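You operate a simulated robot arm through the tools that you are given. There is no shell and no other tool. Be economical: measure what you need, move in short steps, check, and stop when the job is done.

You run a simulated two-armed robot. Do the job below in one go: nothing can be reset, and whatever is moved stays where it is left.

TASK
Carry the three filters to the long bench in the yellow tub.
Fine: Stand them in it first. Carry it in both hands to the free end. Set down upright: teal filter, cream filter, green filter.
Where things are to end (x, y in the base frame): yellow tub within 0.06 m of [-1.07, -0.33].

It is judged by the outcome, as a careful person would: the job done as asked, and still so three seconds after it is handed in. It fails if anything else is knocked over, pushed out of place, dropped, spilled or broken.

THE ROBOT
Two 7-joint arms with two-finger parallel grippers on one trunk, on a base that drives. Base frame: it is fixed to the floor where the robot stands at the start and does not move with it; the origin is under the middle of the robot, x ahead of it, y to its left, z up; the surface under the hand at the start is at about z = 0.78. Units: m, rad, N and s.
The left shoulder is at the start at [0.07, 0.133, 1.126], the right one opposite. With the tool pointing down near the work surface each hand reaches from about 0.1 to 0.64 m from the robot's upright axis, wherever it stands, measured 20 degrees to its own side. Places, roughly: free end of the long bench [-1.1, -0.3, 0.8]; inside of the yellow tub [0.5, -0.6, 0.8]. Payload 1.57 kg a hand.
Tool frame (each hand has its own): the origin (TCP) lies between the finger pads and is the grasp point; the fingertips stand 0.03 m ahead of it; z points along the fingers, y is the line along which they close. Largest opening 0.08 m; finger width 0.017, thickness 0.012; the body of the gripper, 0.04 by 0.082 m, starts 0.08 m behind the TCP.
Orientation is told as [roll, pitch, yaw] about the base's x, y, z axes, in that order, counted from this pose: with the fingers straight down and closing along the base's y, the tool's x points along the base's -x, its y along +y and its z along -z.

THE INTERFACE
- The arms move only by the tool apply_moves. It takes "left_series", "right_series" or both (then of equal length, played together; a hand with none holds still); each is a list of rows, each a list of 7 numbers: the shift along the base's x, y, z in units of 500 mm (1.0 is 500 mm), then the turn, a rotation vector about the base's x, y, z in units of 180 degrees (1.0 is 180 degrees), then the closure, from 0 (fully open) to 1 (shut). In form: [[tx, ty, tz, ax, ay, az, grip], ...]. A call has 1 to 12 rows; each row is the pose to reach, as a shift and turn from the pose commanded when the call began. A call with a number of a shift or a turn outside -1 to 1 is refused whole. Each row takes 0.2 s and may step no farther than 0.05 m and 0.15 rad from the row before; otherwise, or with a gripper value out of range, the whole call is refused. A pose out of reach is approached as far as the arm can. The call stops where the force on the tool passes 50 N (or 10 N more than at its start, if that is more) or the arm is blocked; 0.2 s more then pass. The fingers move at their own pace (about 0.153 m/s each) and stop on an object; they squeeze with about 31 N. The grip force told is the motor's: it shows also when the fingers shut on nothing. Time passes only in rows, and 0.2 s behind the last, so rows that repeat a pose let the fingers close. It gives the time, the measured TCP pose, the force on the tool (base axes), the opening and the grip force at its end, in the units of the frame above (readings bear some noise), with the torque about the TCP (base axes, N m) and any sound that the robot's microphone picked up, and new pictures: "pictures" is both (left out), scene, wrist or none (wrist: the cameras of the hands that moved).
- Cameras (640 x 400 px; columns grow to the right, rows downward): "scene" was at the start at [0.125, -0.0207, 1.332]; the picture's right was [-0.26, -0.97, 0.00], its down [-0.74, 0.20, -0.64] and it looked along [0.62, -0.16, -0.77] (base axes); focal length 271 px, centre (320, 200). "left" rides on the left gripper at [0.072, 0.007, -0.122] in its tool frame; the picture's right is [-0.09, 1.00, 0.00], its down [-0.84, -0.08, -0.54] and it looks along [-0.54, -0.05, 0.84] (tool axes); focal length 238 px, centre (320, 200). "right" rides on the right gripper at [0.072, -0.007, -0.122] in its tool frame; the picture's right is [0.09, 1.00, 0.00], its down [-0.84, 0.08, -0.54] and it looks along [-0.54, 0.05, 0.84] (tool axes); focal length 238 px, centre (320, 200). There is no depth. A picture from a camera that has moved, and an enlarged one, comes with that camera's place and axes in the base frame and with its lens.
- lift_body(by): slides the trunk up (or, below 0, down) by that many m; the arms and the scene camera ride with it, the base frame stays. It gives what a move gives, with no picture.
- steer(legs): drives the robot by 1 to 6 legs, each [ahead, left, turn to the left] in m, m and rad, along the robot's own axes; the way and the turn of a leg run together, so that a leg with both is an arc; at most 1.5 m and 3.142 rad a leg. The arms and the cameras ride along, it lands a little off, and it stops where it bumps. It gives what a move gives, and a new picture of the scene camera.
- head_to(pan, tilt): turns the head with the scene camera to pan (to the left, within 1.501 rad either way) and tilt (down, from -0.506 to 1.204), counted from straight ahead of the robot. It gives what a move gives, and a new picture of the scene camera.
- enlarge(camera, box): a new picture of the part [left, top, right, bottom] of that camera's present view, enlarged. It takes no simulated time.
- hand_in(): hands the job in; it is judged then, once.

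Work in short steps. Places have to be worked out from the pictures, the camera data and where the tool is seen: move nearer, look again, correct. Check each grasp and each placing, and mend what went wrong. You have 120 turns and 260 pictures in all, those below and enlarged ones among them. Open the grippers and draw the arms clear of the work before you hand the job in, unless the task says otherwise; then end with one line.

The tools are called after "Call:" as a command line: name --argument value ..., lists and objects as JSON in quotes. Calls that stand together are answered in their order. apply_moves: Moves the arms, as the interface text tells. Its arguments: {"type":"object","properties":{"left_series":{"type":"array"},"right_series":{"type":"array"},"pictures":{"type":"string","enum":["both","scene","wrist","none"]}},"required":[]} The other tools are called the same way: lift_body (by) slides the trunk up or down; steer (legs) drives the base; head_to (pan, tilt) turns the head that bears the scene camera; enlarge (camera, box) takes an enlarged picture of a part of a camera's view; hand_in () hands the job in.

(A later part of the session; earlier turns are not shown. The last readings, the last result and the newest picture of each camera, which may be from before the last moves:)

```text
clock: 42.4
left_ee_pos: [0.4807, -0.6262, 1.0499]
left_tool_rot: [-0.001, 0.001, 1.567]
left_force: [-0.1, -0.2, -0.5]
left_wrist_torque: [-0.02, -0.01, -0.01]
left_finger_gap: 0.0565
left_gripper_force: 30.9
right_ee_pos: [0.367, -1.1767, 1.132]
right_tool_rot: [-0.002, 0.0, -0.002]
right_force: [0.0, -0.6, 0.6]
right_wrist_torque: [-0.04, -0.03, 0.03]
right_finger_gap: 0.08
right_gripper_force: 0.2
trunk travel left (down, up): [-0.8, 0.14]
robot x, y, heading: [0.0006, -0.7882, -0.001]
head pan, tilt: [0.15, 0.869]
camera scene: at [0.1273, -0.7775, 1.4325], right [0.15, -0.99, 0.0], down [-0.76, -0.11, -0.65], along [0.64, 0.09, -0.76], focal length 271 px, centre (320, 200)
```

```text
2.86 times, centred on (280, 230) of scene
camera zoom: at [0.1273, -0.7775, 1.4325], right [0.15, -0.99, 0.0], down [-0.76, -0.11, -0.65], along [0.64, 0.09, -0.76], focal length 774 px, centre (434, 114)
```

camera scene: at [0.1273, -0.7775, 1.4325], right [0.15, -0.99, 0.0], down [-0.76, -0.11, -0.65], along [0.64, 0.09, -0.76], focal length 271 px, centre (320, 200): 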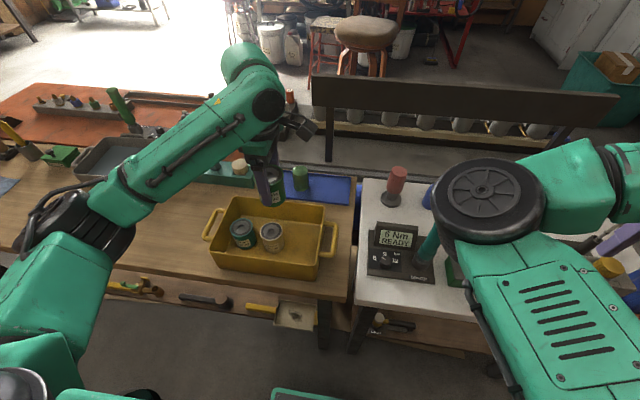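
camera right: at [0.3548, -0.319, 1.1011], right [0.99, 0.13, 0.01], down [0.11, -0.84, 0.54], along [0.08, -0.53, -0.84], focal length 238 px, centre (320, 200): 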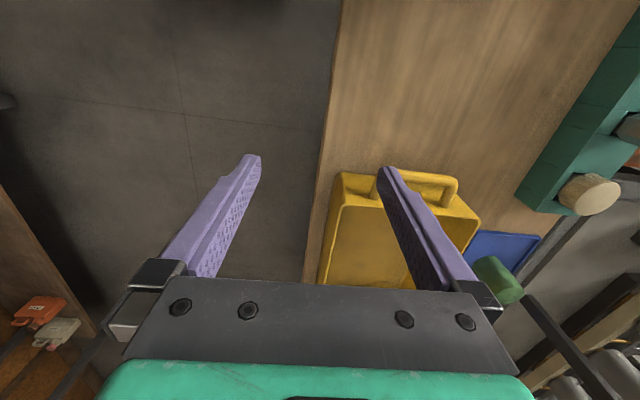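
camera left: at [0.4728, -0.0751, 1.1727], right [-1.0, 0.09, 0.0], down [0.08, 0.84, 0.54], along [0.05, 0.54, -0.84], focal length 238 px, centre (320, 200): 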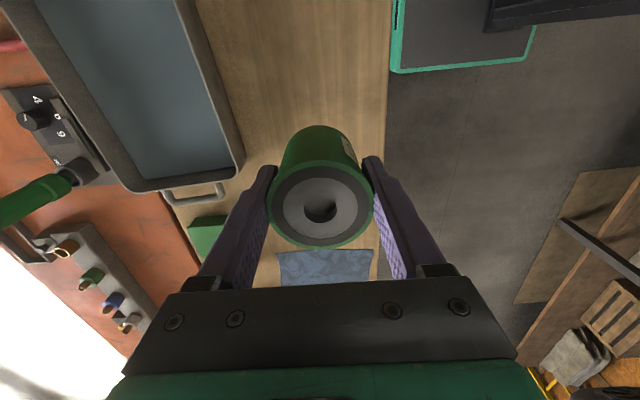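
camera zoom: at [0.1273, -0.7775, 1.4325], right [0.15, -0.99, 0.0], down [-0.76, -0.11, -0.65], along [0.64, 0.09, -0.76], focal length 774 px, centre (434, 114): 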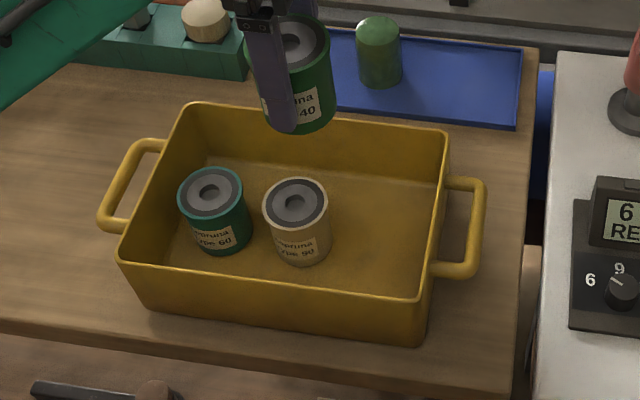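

Both stand properly. Lower green into the third slot (0.488, -0.671).

Call:
apply_moves --left_series '[[0.007, -0.045, -0.02, 0, 0, 0, 1], [0.015, -0.09, -0.06, 0, 0, 0, 1], [0.015, -0.09, -0.15, 0, 0, 0, 1], [0.015, -0.09, -0.24, 0, 0, 0, 1], [0.015, -0.09, -0.32, 0, 0, 0, 1], [0.015, -0.09, -0.38, 0, 0, 0, 1], [0.015, -0.09, -0.41, 0, 0, 0, 1], [0.015, -0.09, -0.42, 0, 0, 0, 1], [0.015, -0.09, -0.424, 0, 0, 0, 1], [0.015, -0.09, -0.427, 0, 0, 0, 1]]'

```text
clock: 44.6
left_ee_pos: [0.4873, -0.6715, 0.8388]
left_tool_rot: [-0.006, -0.003, 1.568]
left_force: [1.6, 0.6, 10.9]
left_wrist_torque: [0.1, 0.27, 0.05]
left_finger_gap: 0.0564
left_gripper_force: 30.8
right_ee_pos: [0.3647, -1.1785, 1.1322]
right_tool_rot: [-0.001, -0.002, -0.002]
right_force: [-0.6, -0.4, -0.6]
right_wrist_torque: [0.02, 0.01, 0.01]
right_finger_gap: 0.0799
right_gripper_force: 0.1
trunk travel left (down, up): [-0.8, 0.14]
robot x, y, heading: [-0.0021, -0.7899, -0.001]
head pan, tilt: [0.15, 0.869]
camera scene: at [0.1251, -0.7791, 1.4329], right [0.15, -0.99, 0.0], down [-0.75, -0.11, -0.65], along [0.64, 0.1, -0.76], focal length 271 px, centre (320, 200)
camera left: at [0.4789, -0.7431, 0.9606], right [-1.0, 0.09, 0.0], down [0.08, 0.84, 0.54], along [0.05, 0.54, -0.84], focal length 238 px, centre (320, 200)
```

scene: 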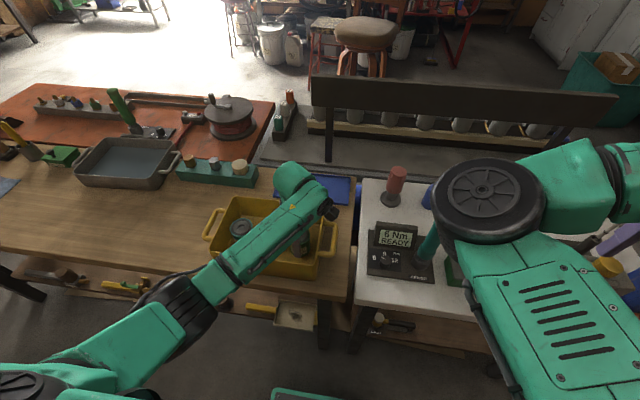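
left: 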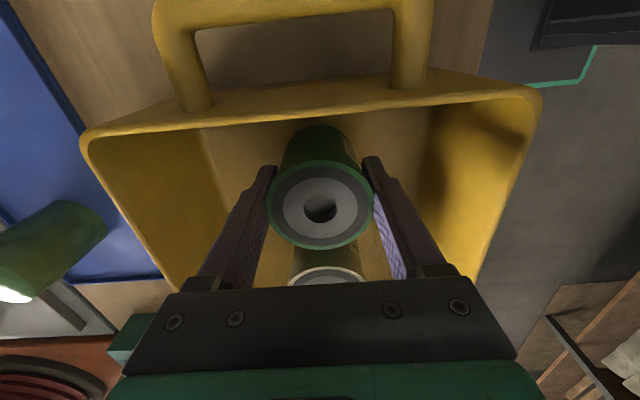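

Seated. Release and rise, then look into the tub.

Call:
apply_moves --left_series '[[0, 0, 0.004, 0, 0, 0, 1], [0, 0, 0.004, 0, 0, 0, 0.1], [0, 0, 0.005, 0, 0, 0, 0.1], [0, 0, 0.06, 0, 0, 0, 0.1], [0, 0, 0.14, 0, 0, 0, 0.1], [0, 0, 0.23, 0, 0, 0, 0.1], [0, 0, 0.32, 0, 0, 0, 0.1], [0, 0, 0.42, 0, 0, 0, 0]]' --pictures "none"

Call:
apply_moves --left_series '[[0, 0.04, 0, 0, 0, -0.04545, 0], [0, 0.08, 0, 0, 0, -0.0909, 0], [0, 0.12, 0, 0, 0, -0.13636, 0], [0, 0.16, 0, 0, 0, -0.1818, 0], [0, 0.2, 0, 0, 0, -0.22727, 0], [0, 0.24, 0, 0, 0, -0.2727, 0], [0, 0.28, 0, 0, 0, -0.31818, 0], [0, 0.32, 0, 0, 0, -0.3636, 0], [0, 0.36, 0, 0, 0, -0.40909, 0], [0, 0.4, 0, 0, 0, -0.4545, 0], [0, 0.44, 0, 0, 0, -0.5, 0]]' --pictures "scene"

Call:
enlarge --camera "scene" --box '[180, 160, 380, 300]'

```text
clock: 46.4
left_ee_pos: [0.4876, -0.6726, 1.0476]
left_tool_rot: [-0.002, -0.001, 1.571]
left_force: [-0.3, -0.3, 0.3]
left_wrist_torque: [0.01, -0.02, -0.01]
left_finger_gap: 0.0797
left_gripper_force: 0.0
right_ee_pos: [0.3663, -1.1791, 1.1321]
right_tool_rot: [0.0, -0.001, -0.002]
right_force: [-0.1, 0.4, -0.2]
right_wrist_torque: [0.02, -0.01, -0.03]
right_finger_gap: 0.0798
right_gripper_force: 0.0
trunk travel left (down, up): [-0.8, 0.14]
robot x, y, heading: [0.001, -0.7871, -0.004]
head pan, tilt: [0.15, 0.869]
```

```text
clock: 48.8
left_ee_pos: [0.4878, -0.4502, 1.0462]
left_tool_rot: [0.001, -0.001, -0.003]
left_force: [1.0, 0.0, 0.7]
left_wrist_torque: [-0.02, -0.02, 0.02]
left_finger_gap: 0.08
left_gripper_force: 0.0
right_ee_pos: [0.3659, -1.1769, 1.1332]
right_tool_rot: [0.001, 0.0, -0.003]
right_force: [-0.5, 0.0, 0.5]
right_wrist_torque: [-0.03, 0.01, 0.02]
right_finger_gap: 0.0798
right_gripper_force: 0.0
trunk travel left (down, up): [-0.8, 0.14]
robot x, y, heading: [0.0015, -0.7876, -0.004]
head pan, tilt: [0.15, 0.869]
camera scene: at [0.1269, -0.7777, 1.4325], right [0.15, -0.99, 0.0], down [-0.76, -0.11, -0.65], along [0.64, 0.09, -0.76], focal length 271 px, centre (320, 200)
```

scene: 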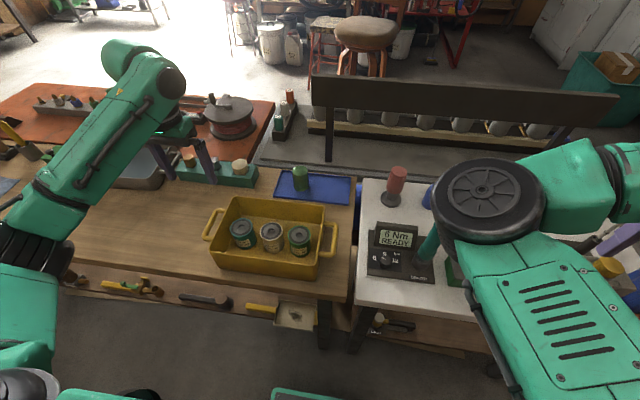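

```text
2.86 times, centred on (280, 230) of scene
camera zoom: at [0.1269, -0.7777, 1.4325], right [0.15, -0.99, 0.0], down [-0.76, -0.11, -0.65], along [0.64, 0.09, -0.76], focal length 774 px, centre (434, 114)
```

zoom: 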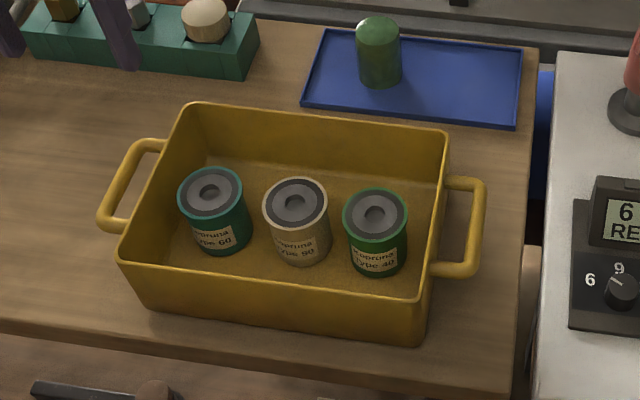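

All three stand upright. Next I test whether the right hand, at yaw 0, can come in toward the handle zone.

Call:
apply_moves --right_series '[[0, 0.06, 0, 0, 0, 0, 0], [0, 0.12, 0, 0, 0, 0, 0], [0, 0.18, 0, 0, 0, 0, 0], [0, 0.24, 0, 0, 0, 0, 0], [0, 0.3, 0, 0, 0, 0, 0], [0, 0.36, 0, 0, 0, 0, 0]]'

```text
clock: 50.2
left_ee_pos: [0.4867, -0.4508, 1.0472]
left_tool_rot: [-0.001, -0.001, -0.001]
left_force: [0.8, 0.3, -0.5]
left_wrist_torque: [0.0, -0.01, 0.01]
left_finger_gap: 0.0799
left_gripper_force: 0.1
right_ee_pos: [0.4024, -1.1664, 1.1373]
right_tool_rot: [0.0, -0.001, -0.002]
right_force: [-0.2, -0.3, -0.9]
right_wrist_torque: [-0.02, -0.02, -0.02]
right_finger_gap: 0.08
right_gripper_force: 0.1
right hand out of reach, approached as far as the arm can: row 1, 2, 3, 4, 5, 6
trunk travel left (down, up): [-0.8, 0.14]
robot x, y, heading: [-0.0017, -0.7869, -0.001]
head pan, tilt: [0.15, 0.869]
camera scene: at [0.1266, -0.7787, 1.4326], right [0.15, -0.99, 0.0], down [-0.76, -0.11, -0.65], along [0.64, 0.1, -0.76], focal length 271 px, centre (320, 200)
camera right: at [0.3283, -1.1728, 1.2592], right [-0.09, 1.0, 0.0], down [0.84, 0.08, 0.54], along [0.54, 0.05, -0.84], focal length 238 px, centre (320, 200)
```

scene: 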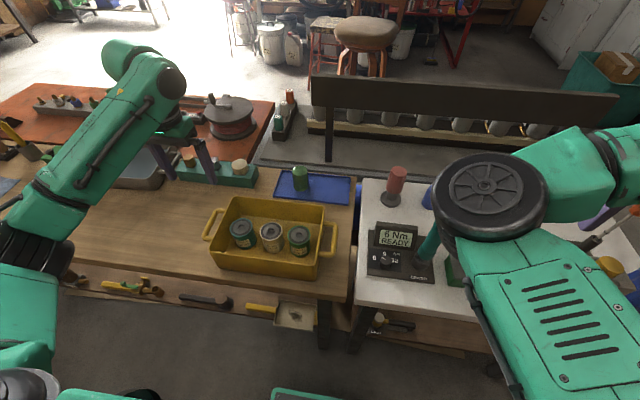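
right: 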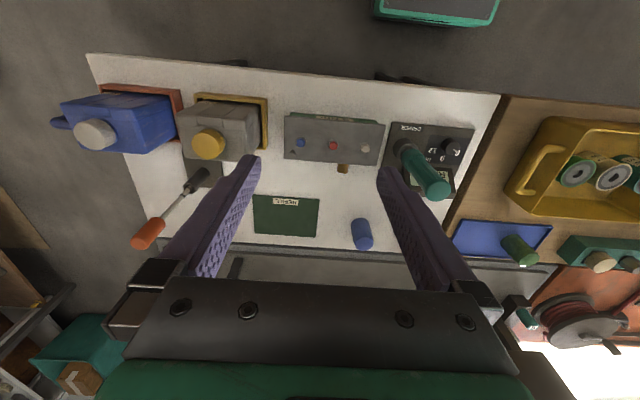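

The inward elbow limits it. I'll try an outside arc, forward first and then inward, and watch how the elbow behaves.

Call:
apply_moves --right_series '[[0.08, 0, 0, 0, 0, 0, 0], [0.16, 0, 0, 0, 0, 0, 0], [0.24, 0, 0, 0, 0, 0, 0], [0.28, 0.06, 0, 0, 0, 0, 0], [0.3, 0.14, 0, 0, 0, 0, 0], [0.32, 0.22, 0, 0, 0, 0, 0], [0.32, 0.3, 0, 0, 0, 0, 0], [0.32, 0.38, 0, 0, 0, 0, 0]]' --pictures "scene"

```text
clock: 52.0
left_ee_pos: [0.4872, -0.4516, 1.0448]
left_tool_rot: [0.0, 0.001, 0.0]
left_force: [-0.2, -0.3, 0.1]
left_wrist_torque: [0.0, -0.02, 0.01]
left_finger_gap: 0.0801
left_gripper_force: 0.0
right_ee_pos: [0.5749, -0.9788, 1.1363]
right_tool_rot: [0.001, 0.002, -0.002]
right_force: [-0.1, -0.5, -0.1]
right_wrist_torque: [-0.02, 0.03, 0.0]
right_finger_gap: 0.0802
right_gripper_force: 0.0
right hand out of reach, approached as far as the arm can: row 8
trunk travel left (down, up): [-0.8, 0.14]
robot x, y, heading: [0.0005, -0.7902, -0.001]
head pan, tilt: [0.15, 0.869]
camera scene: at [0.1277, -0.7772, 1.4324], right [0.15, -0.99, 0.0], down [-0.76, -0.11, -0.64], along [0.64, 0.09, -0.76], focal length 271 px, centre (320, 200)
```

scene: 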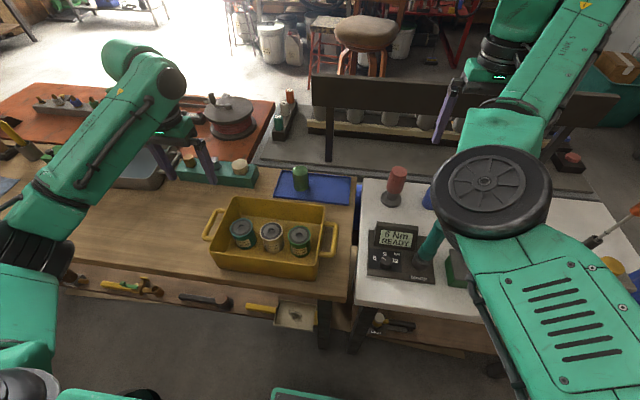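

With its elbow inward, the right arm works best well to its own side, so I'll stand with the tub to my front-right (as in the start pose). First I look behind to both sides at the long bench and the floor.

Call:
head_to --pan 1.5 --tilt 0.5

Call:
head_to --pan -1.5 --tilt 0.5

```text
clock: 53.5
left_ee_pos: [0.4882, -0.451, 1.0462]
left_tool_rot: [0.0, 0.001, -0.002]
left_force: [-0.3, -0.6, -0.3]
left_wrist_torque: [0.0, -0.04, -0.03]
left_finger_gap: 0.0799
left_gripper_force: 0.1
right_ee_pos: [0.5739, -0.9805, 1.1371]
right_tool_rot: [0.0, 0.0, -0.002]
right_force: [0.2, 0.5, -0.1]
right_wrist_torque: [0.02, -0.03, 0.01]
right_finger_gap: 0.08
right_gripper_force: 0.1
trunk travel left (down, up): [-0.8, 0.14]
robot x, y, heading: [-0.0033, -0.7841, -0.005]
head pan, tilt: [1.499, 0.499]
camera scene: at [0.0575, -0.6991, 1.464], right [1.0, -0.07, 0.0], down [-0.04, -0.48, -0.88], along [0.06, 0.88, -0.48], focal length 271 px, centre (320, 200)
```

scene: 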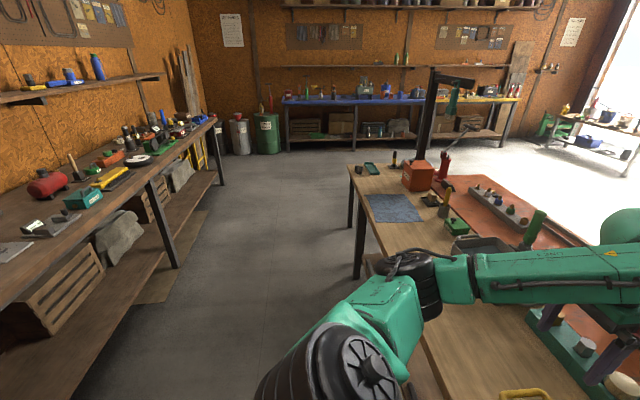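

```text
clock: 56.1
left_ee_pos: [0.4869, -0.451, 1.0452]
left_tool_rot: [-0.001, 0.001, -0.002]
left_force: [0.5, -0.2, 0.4]
left_wrist_torque: [0.01, 0.03, 0.01]
left_finger_gap: 0.08
left_gripper_force: 0.1
right_ee_pos: [0.5735, -0.9799, 1.1371]
right_tool_rot: [0.0, 0.002, -0.004]
right_force: [0.4, -0.5, -0.2]
right_wrist_torque: [0.01, -0.01, 0.0]
right_finger_gap: 0.08
right_gripper_force: 0.1
trunk travel left (down, up): [-0.8, 0.14]
robot x, y, heading: [0.0001, -0.7896, 0.004]
head pan, tilt: [-1.499, 0.499]
camera scene: at [0.0572, -0.8806, 1.464], right [-1.0, -0.07, 0.0], down [-0.03, 0.48, -0.88], along [0.06, -0.88, -0.48], focal length 271 px, centre (320, 200)
```

scene: 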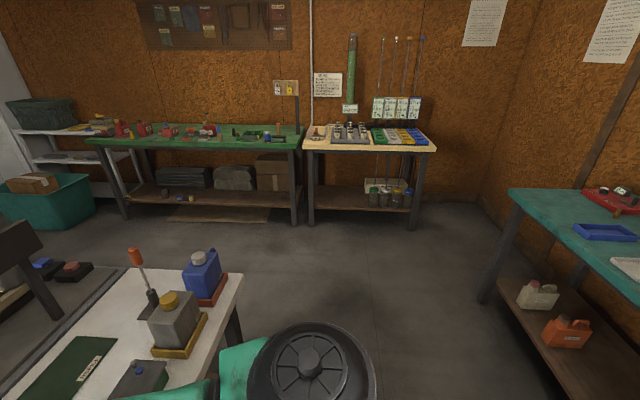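

The long bench's near edge is at x≈-0.85. I'll take the tub at about 0.54 m ahead and 0.21 m to my right, so I reposition to (-0.05, -0.39).

Call:
steer --legs '[[-0.05, 0.4, 0]]'

Call:
head_to --pan -0.3 --tilt 0.87

```text
clock: 58.6
left_ee_pos: [0.4367, -0.0507, 1.0469]
left_tool_rot: [0.003, -0.001, 0.002]
left_force: [0.2, -0.3, 0.3]
left_wrist_torque: [0.01, 0.01, -0.04]
left_finger_gap: 0.0801
left_gripper_force: 0.0
right_ee_pos: [0.5247, -0.5799, 1.137]
right_tool_rot: [0.002, 0.001, 0.0]
right_force: [0.2, -0.1, 0.3]
right_wrist_torque: [0.03, -0.03, 0.03]
right_finger_gap: 0.08
right_gripper_force: 0.1
trunk travel left (down, up): [-0.8, 0.14]
robot x, y, heading: [-0.0507, -0.3852, 0.001]
head pan, tilt: [-1.499, 0.499]
camera scene: at [0.0075, -0.4822, 1.4639], right [-1.0, -0.07, 0.0], down [-0.04, 0.48, -0.88], along [0.06, -0.88, -0.48], focal length 271 px, centre (320, 200)
```

scene: 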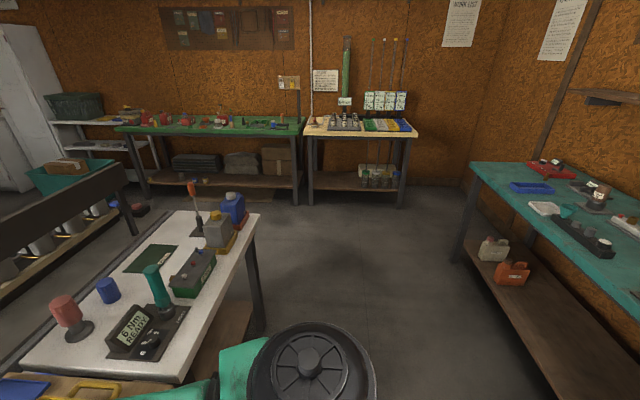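

```text
clock: 60.0
left_ee_pos: [0.4366, -0.0511, 1.0464]
left_tool_rot: [0.001, -0.001, 0.003]
left_force: [0.3, 0.6, -1.0]
left_wrist_torque: [-0.03, 0.0, -0.01]
left_finger_gap: 0.0799
left_gripper_force: 0.0
right_ee_pos: [0.5249, -0.5779, 1.1383]
right_tool_rot: [0.001, 0.001, 0.001]
right_force: [-0.6, 1.3, -0.5]
right_wrist_torque: [0.02, -0.01, -0.01]
right_finger_gap: 0.0798
right_gripper_force: 0.1
trunk travel left (down, up): [-0.8, 0.14]
robot x, y, heading: [-0.0525, -0.3904, -0.0]
head pan, tilt: [-0.3, 0.869]
camera scene: at [0.0745, -0.4127, 1.4325], right [-0.3, -0.96, 0.0], down [-0.73, 0.23, -0.65], along [0.62, -0.19, -0.76], focal length 271 px, centre (320, 200)
```

scene: 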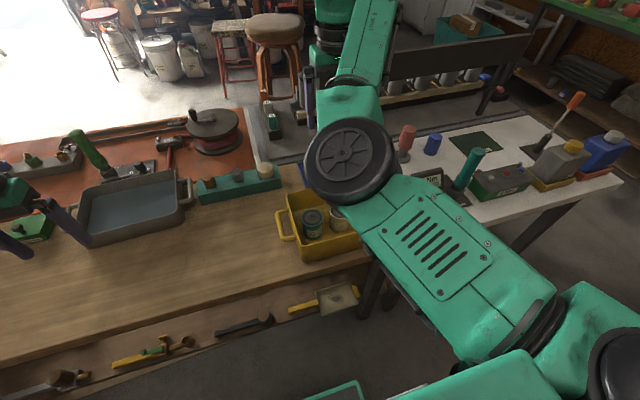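

Lower the trunk 0.1, then bring the right hand above the right handle.

Call:
lift_body --by -0.1

Call:
apply_moves --right_series '[[-0.015, -0.07, 0, 0, 0, 0, 0], [-0.03, -0.14, 0, 0, 0, 0, 0], [-0.05, -0.21, 0, 0, 0, 0, 0], [-0.065, -0.28, 0, 0, 0, 0, 0], [-0.078, -0.356, -0.02, 0, 0, 0, 0], [-0.078, -0.356, -0.08, 0, 0, 0, 0], [-0.078, -0.356, -0.14, 0, 0, 0, 0]]'

```text
clock: 61.3
left_ee_pos: [0.4367, -0.0505, 0.9466]
left_tool_rot: [-0.001, 0.0, 0.003]
left_force: [0.0, -0.1, -0.4]
left_wrist_torque: [0.01, 0.01, 0.0]
left_finger_gap: 0.08
left_gripper_force: 0.0
right_ee_pos: [0.5251, -0.5789, 1.0374]
right_tool_rot: [-0.001, 0.002, -0.001]
right_force: [-0.1, -0.1, 0.1]
right_wrist_torque: [0.03, -0.02, 0.0]
right_finger_gap: 0.08
right_gripper_force: 0.1
trunk travel left (down, up): [-0.7, 0.24]
robot x, y, heading: [-0.0468, -0.3935, -0.001]
head pan, tilt: [-0.3, 0.869]
```

```text
clock: 62.9
left_ee_pos: [0.4363, -0.0513, 0.9458]
left_tool_rot: [0.001, -0.001, 0.002]
left_force: [-1.3, -0.4, -0.5]
left_wrist_torque: [0.05, 0.02, 0.0]
left_finger_gap: 0.0801
left_gripper_force: 0.1
right_ee_pos: [0.4876, -0.7555, 0.967]
right_tool_rot: [-0.002, 0.002, 0.0]
right_force: [0.7, 0.2, -0.5]
right_wrist_torque: [0.0, -0.03, 0.04]
right_finger_gap: 0.0799
right_gripper_force: 0.0
trunk travel left (down, up): [-0.7, 0.24]
robot x, y, heading: [-0.0494, -0.3878, 0.002]
head pan, tilt: [-0.3, 0.869]
camera scene: at [0.0749, -0.4131, 1.3325], right [-0.29, -0.96, 0.0], down [-0.73, 0.23, -0.65], along [0.62, -0.19, -0.76], focal length 271 px, centre (320, 200)
camera right: at [0.414, -0.7629, 1.0889], right [-0.09, 1.0, 0.0], down [0.84, 0.08, 0.54], along [0.54, 0.05, -0.84], focal length 238 px, centre (320, 200)
```

scene: 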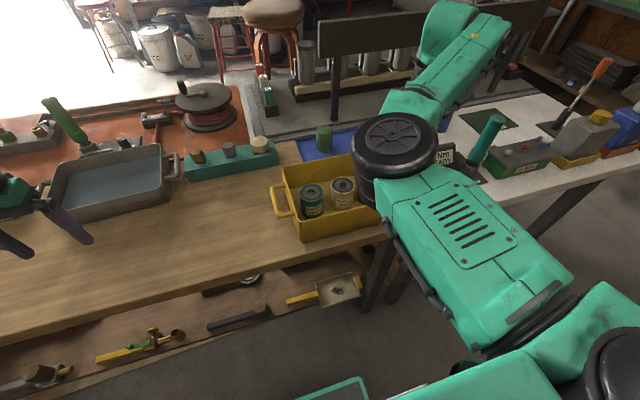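
right: 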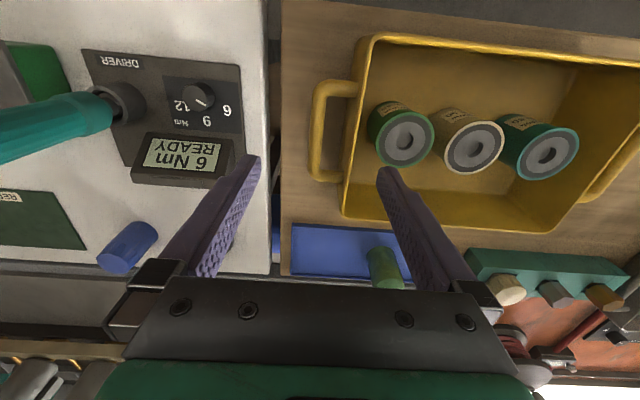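

The right hand is above the handle; bar at about (0.484, -0.760), z≈0.86. Narrow the fingers to ~26 mm and come down to just above it for a check, and bring the left hand above its handle likewise.

Call:
apply_moves --right_series '[[-0.006, -0.009, -0.03, 0, 0, 0, 0.675], [-0.006, -0.009, -0.07, 0, 0, 0, 0.675], [-0.006, -0.009, -0.11, 0, 0, 0, 0.675]]' --pictures "wrist"

Call:
apply_moves --left_series '[[0, 0, 0.03, 0, 0, 0, 0], [0.0, -0.08, 0.05, 0, 0, 0, 0], [0.02, -0.17, 0.05, 0, 0, 0, 0], [0.03, -0.26, 0.05, 0, 0, 0, 0], [0.05, -0.35, 0.05, 0, 0, 0, 0], [0.06, -0.44, 0.05, 0, 0, 0, 0]]'

```text
clock: 63.7
left_ee_pos: [0.4363, -0.0495, 0.9451]
left_tool_rot: [-0.001, 0.0, 0.002]
left_force: [-0.7, -0.4, 0.3]
left_wrist_torque: [-0.02, -0.01, 0.01]
left_finger_gap: 0.0798
left_gripper_force: 0.0
right_ee_pos: [0.4832, -0.7606, 0.9116]
right_tool_rot: [-0.002, 0.0, 0.001]
right_force: [-0.5, -0.9, 0.4]
right_wrist_torque: [-0.01, 0.02, 0.01]
right_finger_gap: 0.0259
right_gripper_force: 0.0
trunk travel left (down, up): [-0.7, 0.24]
robot x, y, heading: [-0.0535, -0.3884, 0.003]
head pan, tilt: [-0.3, 0.869]
camera right: at [0.4103, -0.7675, 1.034], right [-0.09, 1.0, 0.0], down [0.84, 0.08, 0.54], along [0.54, 0.05, -0.84], focal length 238 px, centre (320, 200)
```

right: 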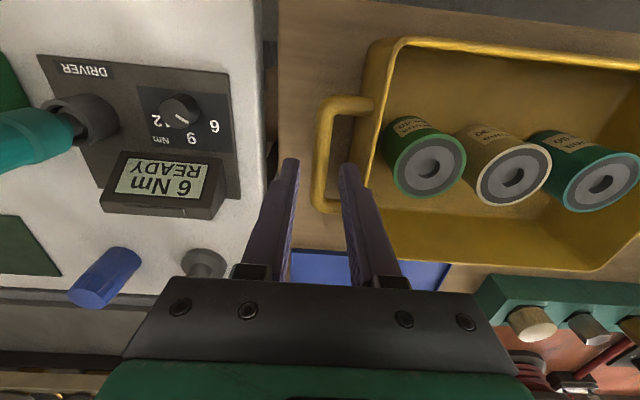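

```text
clock: 65.1
left_ee_pos: [0.4654, -0.2735, 0.9707]
left_tool_rot: [0.001, 0.0, 0.004]
left_force: [-0.7, 0.5, 0.2]
left_wrist_torque: [0.03, 0.01, -0.02]
left_finger_gap: 0.0802
left_gripper_force: 0.0
right_ee_pos: [0.4824, -0.7617, 0.9115]
right_tool_rot: [0.002, 0.001, 0.002]
right_force: [0.2, 0.3, -0.1]
right_wrist_torque: [0.02, 0.0, -0.04]
right_finger_gap: 0.026
right_gripper_force: 0.1
trunk travel left (down, up): [-0.7, 0.24]
robot x, y, heading: [-0.0475, -0.3883, 0.004]
head pan, tilt: [-0.3, 0.869]
camera scene: at [0.075, -0.415, 1.3324], right [-0.29, -0.96, 0.0], down [-0.73, 0.23, -0.64], along [0.62, -0.19, -0.76], focal length 271 px, centre (320, 200)
camera left: at [0.3932, -0.2663, 1.0932], right [0.09, 1.0, 0.0], down [0.84, -0.08, 0.54], along [0.54, -0.05, -0.84], focal length 238 px, centre (320, 200)
```

scene: 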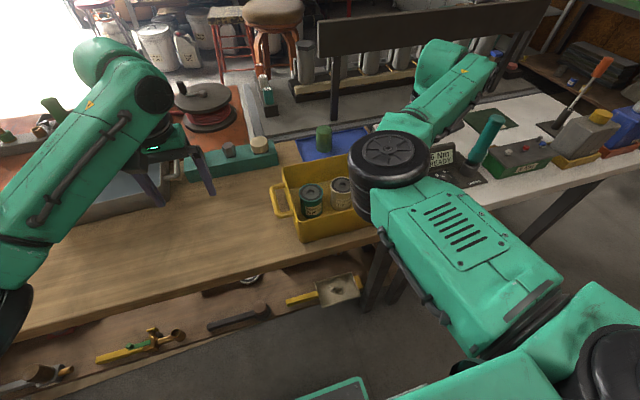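
left: 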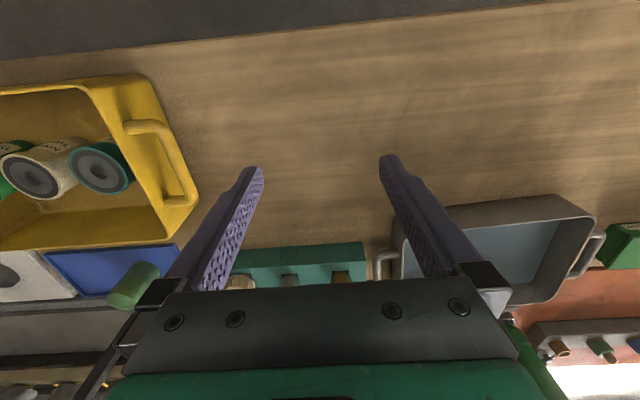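

Right is aligned. Now the left goes to above its handle (~(0.483, -0.428)) with fingers narrowed.

Call:
apply_moves --left_series '[[0.01, -0.08, 0, 0, 0, 0, 0.675], [0.02, -0.16, 0, 0, 0, 0, 0.675], [0.03, -0.24, 0, 0, 0, 0, 0.675], [0.035, -0.309, -0.02, 0, 0, 0, 0.675], [0.035, -0.309, -0.07, 0, 0, 0, 0.675], [0.035, -0.309, -0.115, 0, 0, 0, 0.675]]'

```text
clock: 66.5
left_ee_pos: [0.4843, -0.4259, 0.9134]
left_tool_rot: [0.001, 0.001, 0.002]
left_force: [0.2, 0.0, 0.1]
left_wrist_torque: [0.02, -0.01, -0.01]
left_finger_gap: 0.026
left_gripper_force: 0.0
right_ee_pos: [0.4828, -0.7626, 0.9128]
right_tool_rot: [0.0, 0.001, 0.001]
right_force: [0.2, -0.1, 0.0]
right_wrist_torque: [0.05, -0.02, 0.03]
right_finger_gap: 0.0261
right_gripper_force: 0.0
trunk travel left (down, up): [-0.7, 0.24]
robot x, y, heading: [-0.0539, -0.3895, 0.004]
head pan, tilt: [-0.3, 0.869]
camera scene: at [0.0747, -0.4133, 1.3325], right [-0.29, -0.96, 0.0], down [-0.73, 0.23, -0.65], along [0.62, -0.19, -0.76], focal length 271 px, centre (320, 200)
camera left: at [0.4112, -0.4192, 1.0356], right [0.09, 1.0, 0.0], down [0.84, -0.08, 0.54], along [0.54, -0.05, -0.84], focal length 238 px, centre (320, 200)
```

scene: 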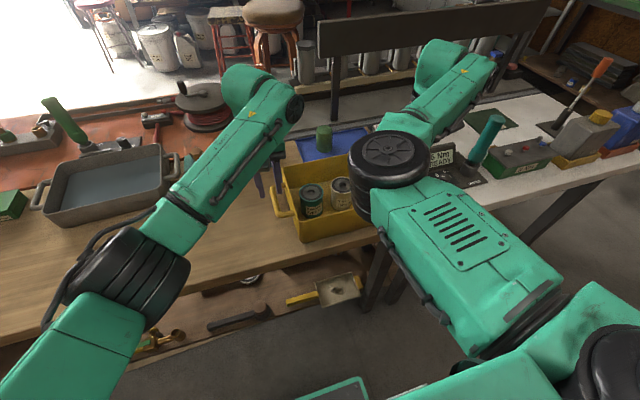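
left: 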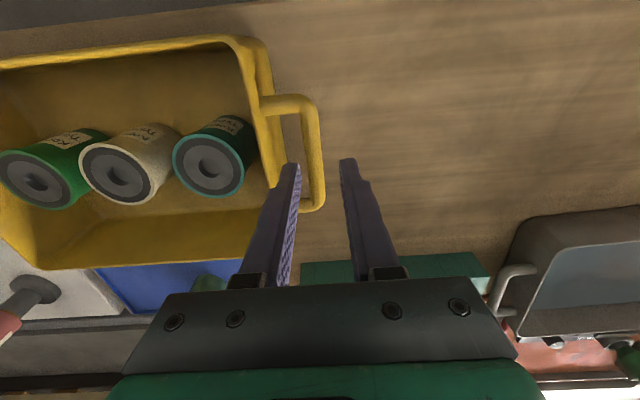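

Left bar at y≈-0.430, wall near -0.457. I trim 3 mm, narrow slightly and lower the left hand around the bar.

Call:
apply_moves --left_series '[[0, -0.006, -0.01, 0, 0, 0, 0.725], [0, -0.006, -0.04, 0, 0, 0, 0.725], [0, -0.006, -0.07, 0, 0, 0, 0.725], [0, -0.006, -0.09, 0, 0, 0, 0.725], [0, -0.006, -0.11, 0, 0, 0, 0.725]]'

```text
clock: 67.7
left_ee_pos: [0.4843, -0.429, 0.859]
left_tool_rot: [0.0, -0.001, 0.002]
left_force: [-0.3, -0.9, 0.3]
left_wrist_torque: [-0.03, 0.03, -0.02]
left_finger_gap: 0.0224
left_gripper_force: 0.3
right_ee_pos: [0.4822, -0.7604, 0.9131]
right_tool_rot: [0.0, 0.002, 0.0]
right_force: [-0.4, -0.4, -0.3]
right_wrist_torque: [-0.01, -0.01, -0.01]
right_finger_gap: 0.0257
right_gripper_force: 0.1
trunk travel left (down, up): [-0.7, 0.24]
robot x, y, heading: [-0.0457, -0.3928, 0.009]
head pan, tilt: [-0.3, 0.869]
camera scene: at [0.0745, -0.4132, 1.3325], right [-0.29, -0.96, 0.0], down [-0.73, 0.23, -0.65], along [0.62, -0.19, -0.76], focal length 271 px, centre (320, 200)
camera left: at [0.411, -0.4212, 0.9811], right [0.09, 1.0, 0.0], down [0.84, -0.08, 0.54], along [0.54, -0.05, -0.84], focal length 238 px, centre (320, 200)
```

scene: 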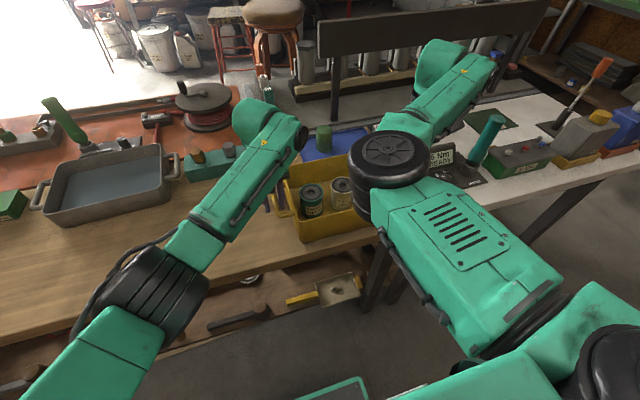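
left: 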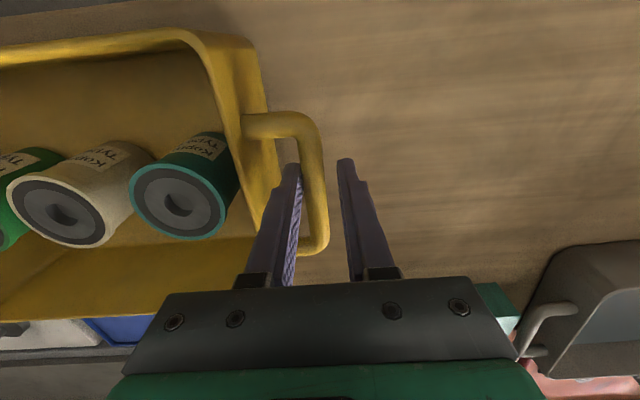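

Left fingers straddle the bar. Now the right.

Call:
apply_moves --right_series '[[0.004, 0.002, -0.03, 0, 0, 0, 0.7], [0.004, 0.002, -0.06, 0, 0, 0, 0.7], [0.004, 0.002, -0.09, 0, 0, 0, 0.7], [0.004, 0.002, -0.108, 0, 0, 0, 0.7]]'

```text
clock: 68.7
left_ee_pos: [0.4847, -0.4287, 0.8587]
left_tool_rot: [0.0, 0.001, 0.001]
left_force: [-0.3, -0.4, 0.2]
left_wrist_torque: [-0.02, 0.0, 0.04]
left_finger_gap: 0.0226
left_gripper_force: 0.7
right_ee_pos: [0.4859, -0.7602, 0.8577]
right_tool_rot: [0.0, 0.002, 0.0]
right_force: [-0.3, -0.2, 0.6]
right_wrist_torque: [0.01, 0.0, 0.01]
right_finger_gap: 0.0237
right_gripper_force: 0.0
trunk travel left (down, up): [-0.7, 0.24]
robot x, y, heading: [-0.0505, -0.3906, 0.003]
head pan, tilt: [-0.3, 0.869]
camera scene: at [0.0746, -0.4132, 1.3325], right [-0.29, -0.96, 0.0], down [-0.73, 0.23, -0.65], along [0.62, -0.19, -0.76], focal length 271 px, centre (320, 200)
camera right: at [0.412, -0.7671, 0.9793], right [-0.09, 1.0, 0.0], down [0.84, 0.08, 0.54], along [0.54, 0.05, -0.84], focal length 238 px, centre (320, 200)
```

scene: 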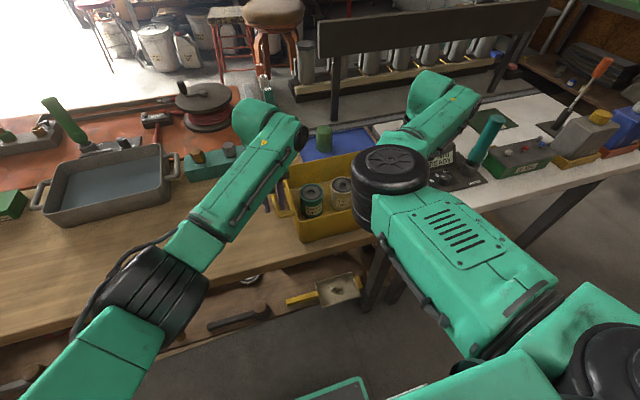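
right: 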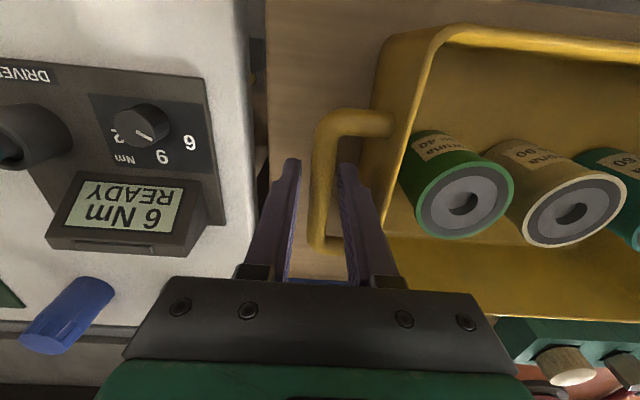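

Both straddle their bars. Close both hands.

Call:
apply_moves --left_series '[[0, 0, 0, 0, 0, 0, 0.85], [0, 0, 0, 0, 0, 0, 1], [0, 0, 0, 0, 0, 0, 1]]' --right_series '[[0, 0, 0, 0, 0, 0, 0.85], [0, 0, 0, 0, 0, 0, 1], [0, 0, 0, 0, 0, 0, 1]]'

```text
clock: 69.5
left_ee_pos: [0.4835, -0.4311, 0.8593]
left_tool_rot: [-0.004, 0.0, -0.002]
left_force: [-0.9, -24.9, 0.1]
left_wrist_torque: [-0.19, 0.12, -0.26]
left_finger_gap: 0.0134
left_gripper_force: 30.4
right_ee_pos: [0.4854, -0.7569, 0.8564]
right_tool_rot: [0.004, 0.002, 0.006]
right_force: [-1.0, 23.5, 1.5]
right_wrist_torque: [0.19, -0.06, 0.33]
right_finger_gap: 0.0134
right_gripper_force: 30.1
trunk travel left (down, up): [-0.7, 0.24]
robot x, y, heading: [-0.0487, -0.3873, 0.001]
head pan, tilt: [-0.3, 0.869]
camera scene: at [0.0746, -0.4131, 1.3325], right [-0.29, -0.96, 0.0], down [-0.73, 0.23, -0.65], along [0.62, -0.19, -0.76], focal length 271 px, centre (320, 200)
camera right: at [0.4126, -0.7655, 0.979], right [-0.1, 1.0, 0.01], down [0.84, 0.08, 0.54], along [0.54, 0.06, -0.84], focal length 238 px, centre (320, 200)
camera left: at [0.4104, -0.4226, 0.9814], right [0.09, 1.0, -0.01], down [0.84, -0.08, 0.54], along [0.54, -0.06, -0.84], focal length 238 px, centre (320, 200)
```

scene: 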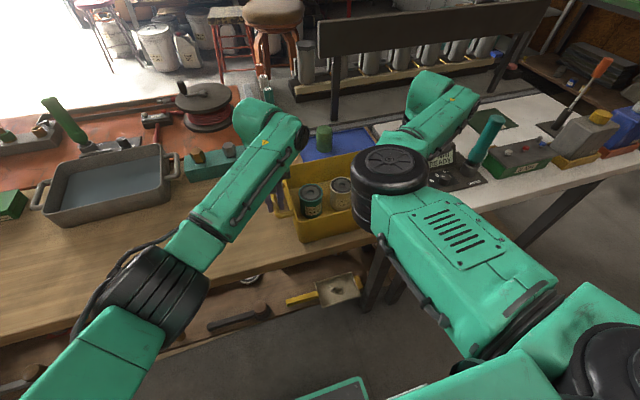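
right: 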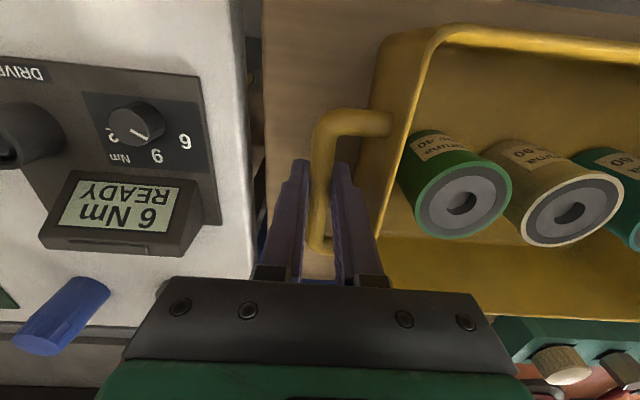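
left: 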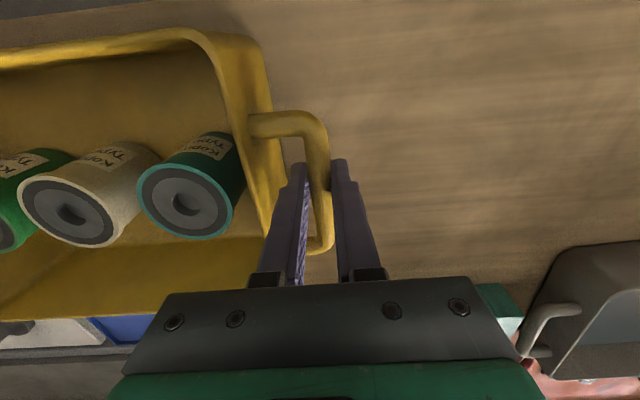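

Both hold (13.4 mm) but pull against each other with ~24 N; ease both inward by 2.5 mm.

Call:
apply_moves --left_series '[[0, -0.0025, 0, 0, 0, 0, 1], [0, -0.005, 0, 0, 0, 0, 1]]' --right_series '[[0, 0.0025, 0, 0, 0, 0, 1], [0, 0.005, 0, 0, 0, 0, 1]]' --pictures "none"

```text
clock: 70.1
left_ee_pos: [0.4836, -0.4302, 0.8585]
left_tool_rot: [0.0, 0.0, 0.001]
left_force: [-0.5, -19.0, 0.7]
left_wrist_torque: [-0.17, -0.01, -0.41]
left_finger_gap: 0.0136
left_gripper_force: 29.8
right_ee_pos: [0.4856, -0.7585, 0.8573]
right_tool_rot: [-0.001, 0.002, 0.002]
right_force: [2.1, 19.4, 0.1]
right_wrist_torque: [0.13, -0.34, 0.32]
right_finger_gap: 0.0134
right_gripper_force: 29.6
trunk travel left (down, up): [-0.7, 0.24]
robot x, y, heading: [-0.0498, -0.3844, 0.004]
head pan, tilt: [-0.3, 0.869]
```

Call:
apply_moves --left_series '[[0, -0.005, 0, 0, 0, 0, 1], [0, -0.01, 0, 0, 0, 0, 1]]' --right_series '[[0, 0.005, 0, 0, 0, 0, 1], [0, 0.01, 0, 0, 0, 0, 1]]' --pictures "none"

```text
clock: 70.7
left_ee_pos: [0.4838, -0.4306, 0.8598]
left_tool_rot: [0.009, 0.0, 0.009]
left_force: [-0.8, 18.9, 6.7]
left_wrist_torque: [0.14, -0.15, -0.5]
left_finger_gap: 0.0136
left_gripper_force: 30.3
right_ee_pos: [0.4835, -0.7577, 0.8592]
right_tool_rot: [-0.011, 0.001, -0.007]
right_force: [0.5, -14.4, -0.4]
right_wrist_torque: [-0.09, 0.39, 0.33]
right_finger_gap: 0.0137
right_gripper_force: 29.8
trunk travel left (down, up): [-0.7, 0.24]
robot x, y, heading: [-0.054, -0.3899, 0.002]
head pan, tilt: [-0.3, 0.869]
```

Overshot slightly (now pressing); back off half.

Call:
apply_moves --left_series '[[0, 0.003, 0, 0, 0, 0, 1], [0, 0.0045, 0, 0, 0, 0, 1]]' --right_series '[[0, -0.003, 0, 0, 0, 0, 1], [0, -0.0045, 0, 0, 0, 0, 1]]' --pictures "none"

```text
clock: 71.3
left_ee_pos: [0.485, -0.4307, 0.8588]
left_tool_rot: [0.005, 0.001, 0.006]
left_force: [1.7, 31.4, 8.2]
left_wrist_torque: [0.28, -0.02, -0.41]
left_finger_gap: 0.0138
left_gripper_force: 30.6
right_ee_pos: [0.4843, -0.7574, 0.8586]
right_tool_rot: [-0.005, 0.002, -0.003]
right_force: [0.0, -27.1, 0.8]
right_wrist_torque: [-0.19, 0.49, 0.35]
right_finger_gap: 0.0134
right_gripper_force: 29.9
trunk travel left (down, up): [-0.7, 0.24]
robot x, y, heading: [-0.0543, -0.391, 0.003]
head pan, tilt: [-0.3, 0.869]
```

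The reading lags; I hold still to let it settle and re-measure.

Call:
apply_moves --left_series '[[0, 0, 0, 0, 0, 0, 1], [0, 0, 0, 0, 0, 0, 1], [0, 0, 0, 0, 0, 0, 1], [0, 0, 0, 0, 0, 0, 1]]' --right_series '[[0, 0, 0, 0, 0, 0, 1], [0, 0, 0, 0, 0, 0, 1], [0, 0, 0, 0, 0, 0, 1], [0, 0, 0, 0, 0, 0, 1]]' --pictures "none"

```text
clock: 72.3
left_ee_pos: [0.4842, -0.4315, 0.8585]
left_tool_rot: [0.009, 0.001, 0.006]
left_force: [1.4, 35.1, 5.3]
left_wrist_torque: [0.32, 0.05, -0.41]
left_finger_gap: 0.0136
left_gripper_force: 30.5
right_ee_pos: [0.4847, -0.7579, 0.8587]
right_tool_rot: [-0.004, 0.001, -0.001]
right_force: [-1.0, -32.9, -1.0]
right_wrist_torque: [-0.28, 0.29, 0.38]
right_finger_gap: 0.0136
right_gripper_force: 30.1
trunk travel left (down, up): [-0.7, 0.24]
robot x, y, heading: [-0.0535, -0.3928, 0.004]
head pan, tilt: [-0.3, 0.869]
```

Still pressing 33 N; back out 1.6 mm each and settle.

Call:
apply_moves --left_series '[[0, 0.0033, 0, 0, 0, 0, 1], [0, 0.0033, 0, 0, 0, 0, 1], [0, 0.0033, 0, 0, 0, 0, 1], [0, 0.0033, 0, 0, 0, 0, 1]]' --right_series '[[0, -0.0033, 0, 0, 0, 0, 1], [0, -0.0033, 0, 0, 0, 0, 1], [0, -0.0033, 0, 0, 0, 0, 1], [0, -0.0033, 0, 0, 0, 0, 1]]' --pictures "none"

```text
clock: 73.3
left_ee_pos: [0.4841, -0.4295, 0.8601]
left_tool_rot: [0.004, 0.001, 0.003]
left_force: [0.3, 27.0, 4.0]
left_wrist_torque: [0.25, -0.05, -0.43]
left_finger_gap: 0.0134
left_gripper_force: 30.1
right_ee_pos: [0.4857, -0.7573, 0.8589]
right_tool_rot: [-0.002, -0.002, 0.002]
right_force: [1.6, -24.4, -0.3]
right_wrist_torque: [-0.14, -0.18, 0.31]
right_finger_gap: 0.0134
right_gripper_force: 30.4
trunk travel left (down, up): [-0.7, 0.24]
robot x, y, heading: [-0.0501, -0.3922, 0.0]
head pan, tilt: [-0.3, 0.869]
```

Call:
apply_moves --left_series '[[0, 0.004, 0, 0, 0, 0, 1], [0, 0.004, 0, 0, 0, 0, 1], [0, 0.004, 0, 0, 0, 0, 1], [0, 0.004, 0, 0, 0, 0, 1]]' --right_series '[[0, -0.004, 0, 0, 0, 0, 1], [0, -0.004, 0, 0, 0, 0, 1], [0, -0.004, 0, 0, 0, 0, 1], [0, -0.004, 0, 0, 0, 0, 1]]' --pictures "none"

```text
clock: 74.3
left_ee_pos: [0.4846, -0.4313, 0.8594]
left_tool_rot: [-0.001, 0.001, -0.001]
left_force: [-1.2, 8.6, 1.5]
left_wrist_torque: [0.11, 0.09, -0.34]
left_finger_gap: 0.0134
left_gripper_force: 29.7
right_ee_pos: [0.4856, -0.7574, 0.8571]
right_tool_rot: [0.002, 0.002, 0.001]
right_force: [1.0, -6.1, -0.1]
right_wrist_torque: [-0.02, -0.61, 0.31]
right_finger_gap: 0.0133
right_gripper_force: 29.7
trunk travel left (down, up): [-0.7, 0.24]
robot x, y, heading: [-0.0522, -0.3921, -0.002]
head pan, tilt: [-0.3, 0.869]
```

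Stress is low now. Lift by the trunk, a little first.

Call:
lift_body --by 0.03

Call:
apply_moves --left_series '[[0, 0, 0, 0, 0, 0, 1], [0, 0, 0, 0, 0, 0, 1]]' --right_series '[[0, 0, 0, 0, 0, 0, 1], [0, 0, 0, 0, 0, 0, 1]]'

```text
clock: 75.0
left_ee_pos: [0.4848, -0.4316, 0.8893]
left_tool_rot: [-0.001, 0.003, -0.001]
left_force: [0.1, -1.4, -4.0]
left_wrist_torque: [0.0, 0.08, -0.34]
left_finger_gap: 0.0134
left_gripper_force: 30.3
right_ee_pos: [0.4864, -0.7583, 0.8864]
right_tool_rot: [0.003, 0.003, 0.002]
right_force: [0.0, 2.1, -4.4]
right_wrist_torque: [0.05, -0.02, 0.32]
right_finger_gap: 0.0136
right_gripper_force: 29.8
trunk travel left (down, up): [-0.73, 0.21]
robot x, y, heading: [-0.0479, -0.3894, 0.004]
head pan, tilt: [-0.3, 0.869]
```

```text
clock: 75.7
left_ee_pos: [0.486, -0.4323, 0.8881]
left_tool_rot: [-0.001, 0.002, 0.001]
left_force: [-0.2, -6.8, -3.5]
left_wrist_torque: [-0.05, 0.05, -0.32]
left_finger_gap: 0.0134
left_gripper_force: 30.1
right_ee_pos: [0.4851, -0.7584, 0.8879]
right_tool_rot: [0.003, 0.003, 0.003]
right_force: [0.6, 7.2, -3.2]
right_wrist_torque: [0.02, 0.01, 0.25]
right_finger_gap: 0.0135
right_gripper_force: 29.8
trunk travel left (down, up): [-0.73, 0.21]
robot x, y, heading: [-0.0495, -0.3876, 0.002]
head pan, tilt: [-0.3, 0.869]
camera scene: at [0.0763, -0.4136, 1.3623], right [-0.29, -0.96, 0.0], down [-0.73, 0.23, -0.64], along [0.62, -0.19, -0.76], focal length 271 px, centre (320, 200)
camera right: at [0.4137, -0.7654, 1.0084], right [-0.09, 1.0, 0.0], down [0.84, 0.08, 0.54], along [0.54, 0.05, -0.84], focal length 238 px, centre (320, 200)
camera left: at [0.4124, -0.4239, 1.0107], right [0.09, 1.0, 0.0], down [0.84, -0.08, 0.54], along [0.54, -0.05, -0.84], focal length 238 px, centre (320, 200)
```

scene: 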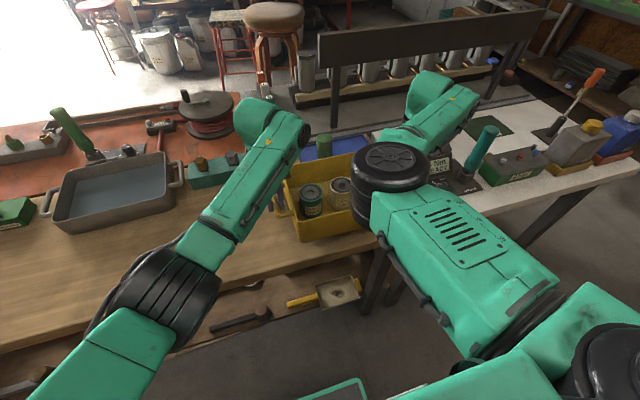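
right: 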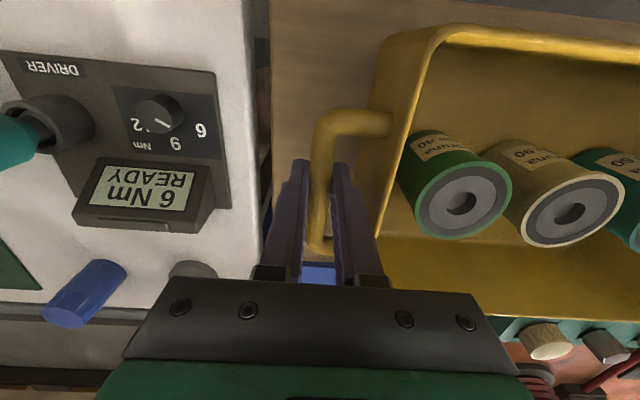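
left: 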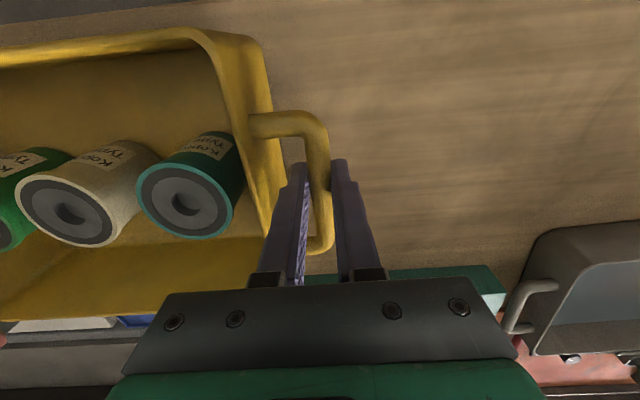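

Level and carried (about 4 N per hand). Raise more, back away from the bench, then check.

Call:
lift_body --by 0.13

Call:
steer --legs '[[-0.35, -0.05, 0]]'

```text
clock: 77.2
left_ee_pos: [0.4845, -0.4311, 1.0169]
left_tool_rot: [-0.001, 0.0, 0.001]
left_force: [-0.4, -18.2, -3.2]
left_wrist_torque: [-0.17, -0.04, -0.36]
left_finger_gap: 0.0138
left_gripper_force: 30.3
right_ee_pos: [0.4851, -0.7588, 1.0167]
right_tool_rot: [0.003, 0.002, 0.001]
right_force: [0.0, 18.0, -3.6]
right_wrist_torque: [0.16, 0.07, 0.29]
right_finger_gap: 0.0136
right_gripper_force: 30.4
trunk travel left (down, up): [-0.86, 0.08]
robot x, y, heading: [-0.052, -0.3883, -0.002]
head pan, tilt: [-0.3, 0.869]
```

```text
clock: 79.5
left_ee_pos: [0.1392, -0.4811, 1.0166]
left_tool_rot: [-0.003, 0.004, 0.001]
left_force: [-0.3, -23.8, -3.6]
left_wrist_torque: [-0.23, -0.02, -0.36]
left_finger_gap: 0.0135
left_gripper_force: 30.1
right_ee_pos: [0.1396, -0.8091, 1.0159]
right_tool_rot: [0.004, 0.005, 0.001]
right_force: [0.3, 23.9, -3.5]
right_wrist_torque: [0.19, 0.0, 0.31]
right_finger_gap: 0.0136
right_gripper_force: 30.1
trunk travel left (down, up): [-0.86, 0.08]
robot x, y, heading: [-0.4029, -0.4371, 0.001]
head pan, tilt: [-0.3, 0.869]
camera scene: at [-0.2693, -0.4636, 1.4921], right [-0.29, -0.96, 0.0], down [-0.73, 0.22, -0.64], along [0.61, -0.19, -0.77], focal length 271 px, centre (320, 200)
```

scene: 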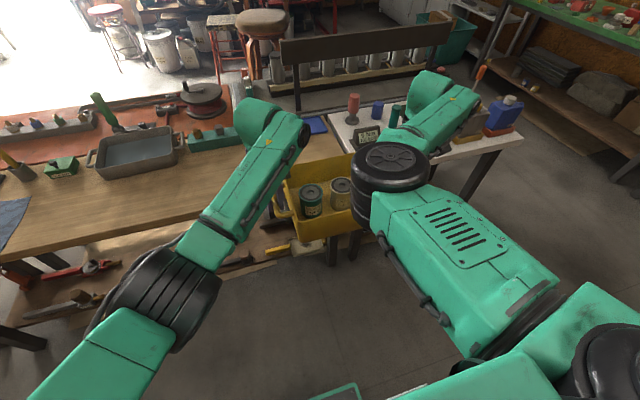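

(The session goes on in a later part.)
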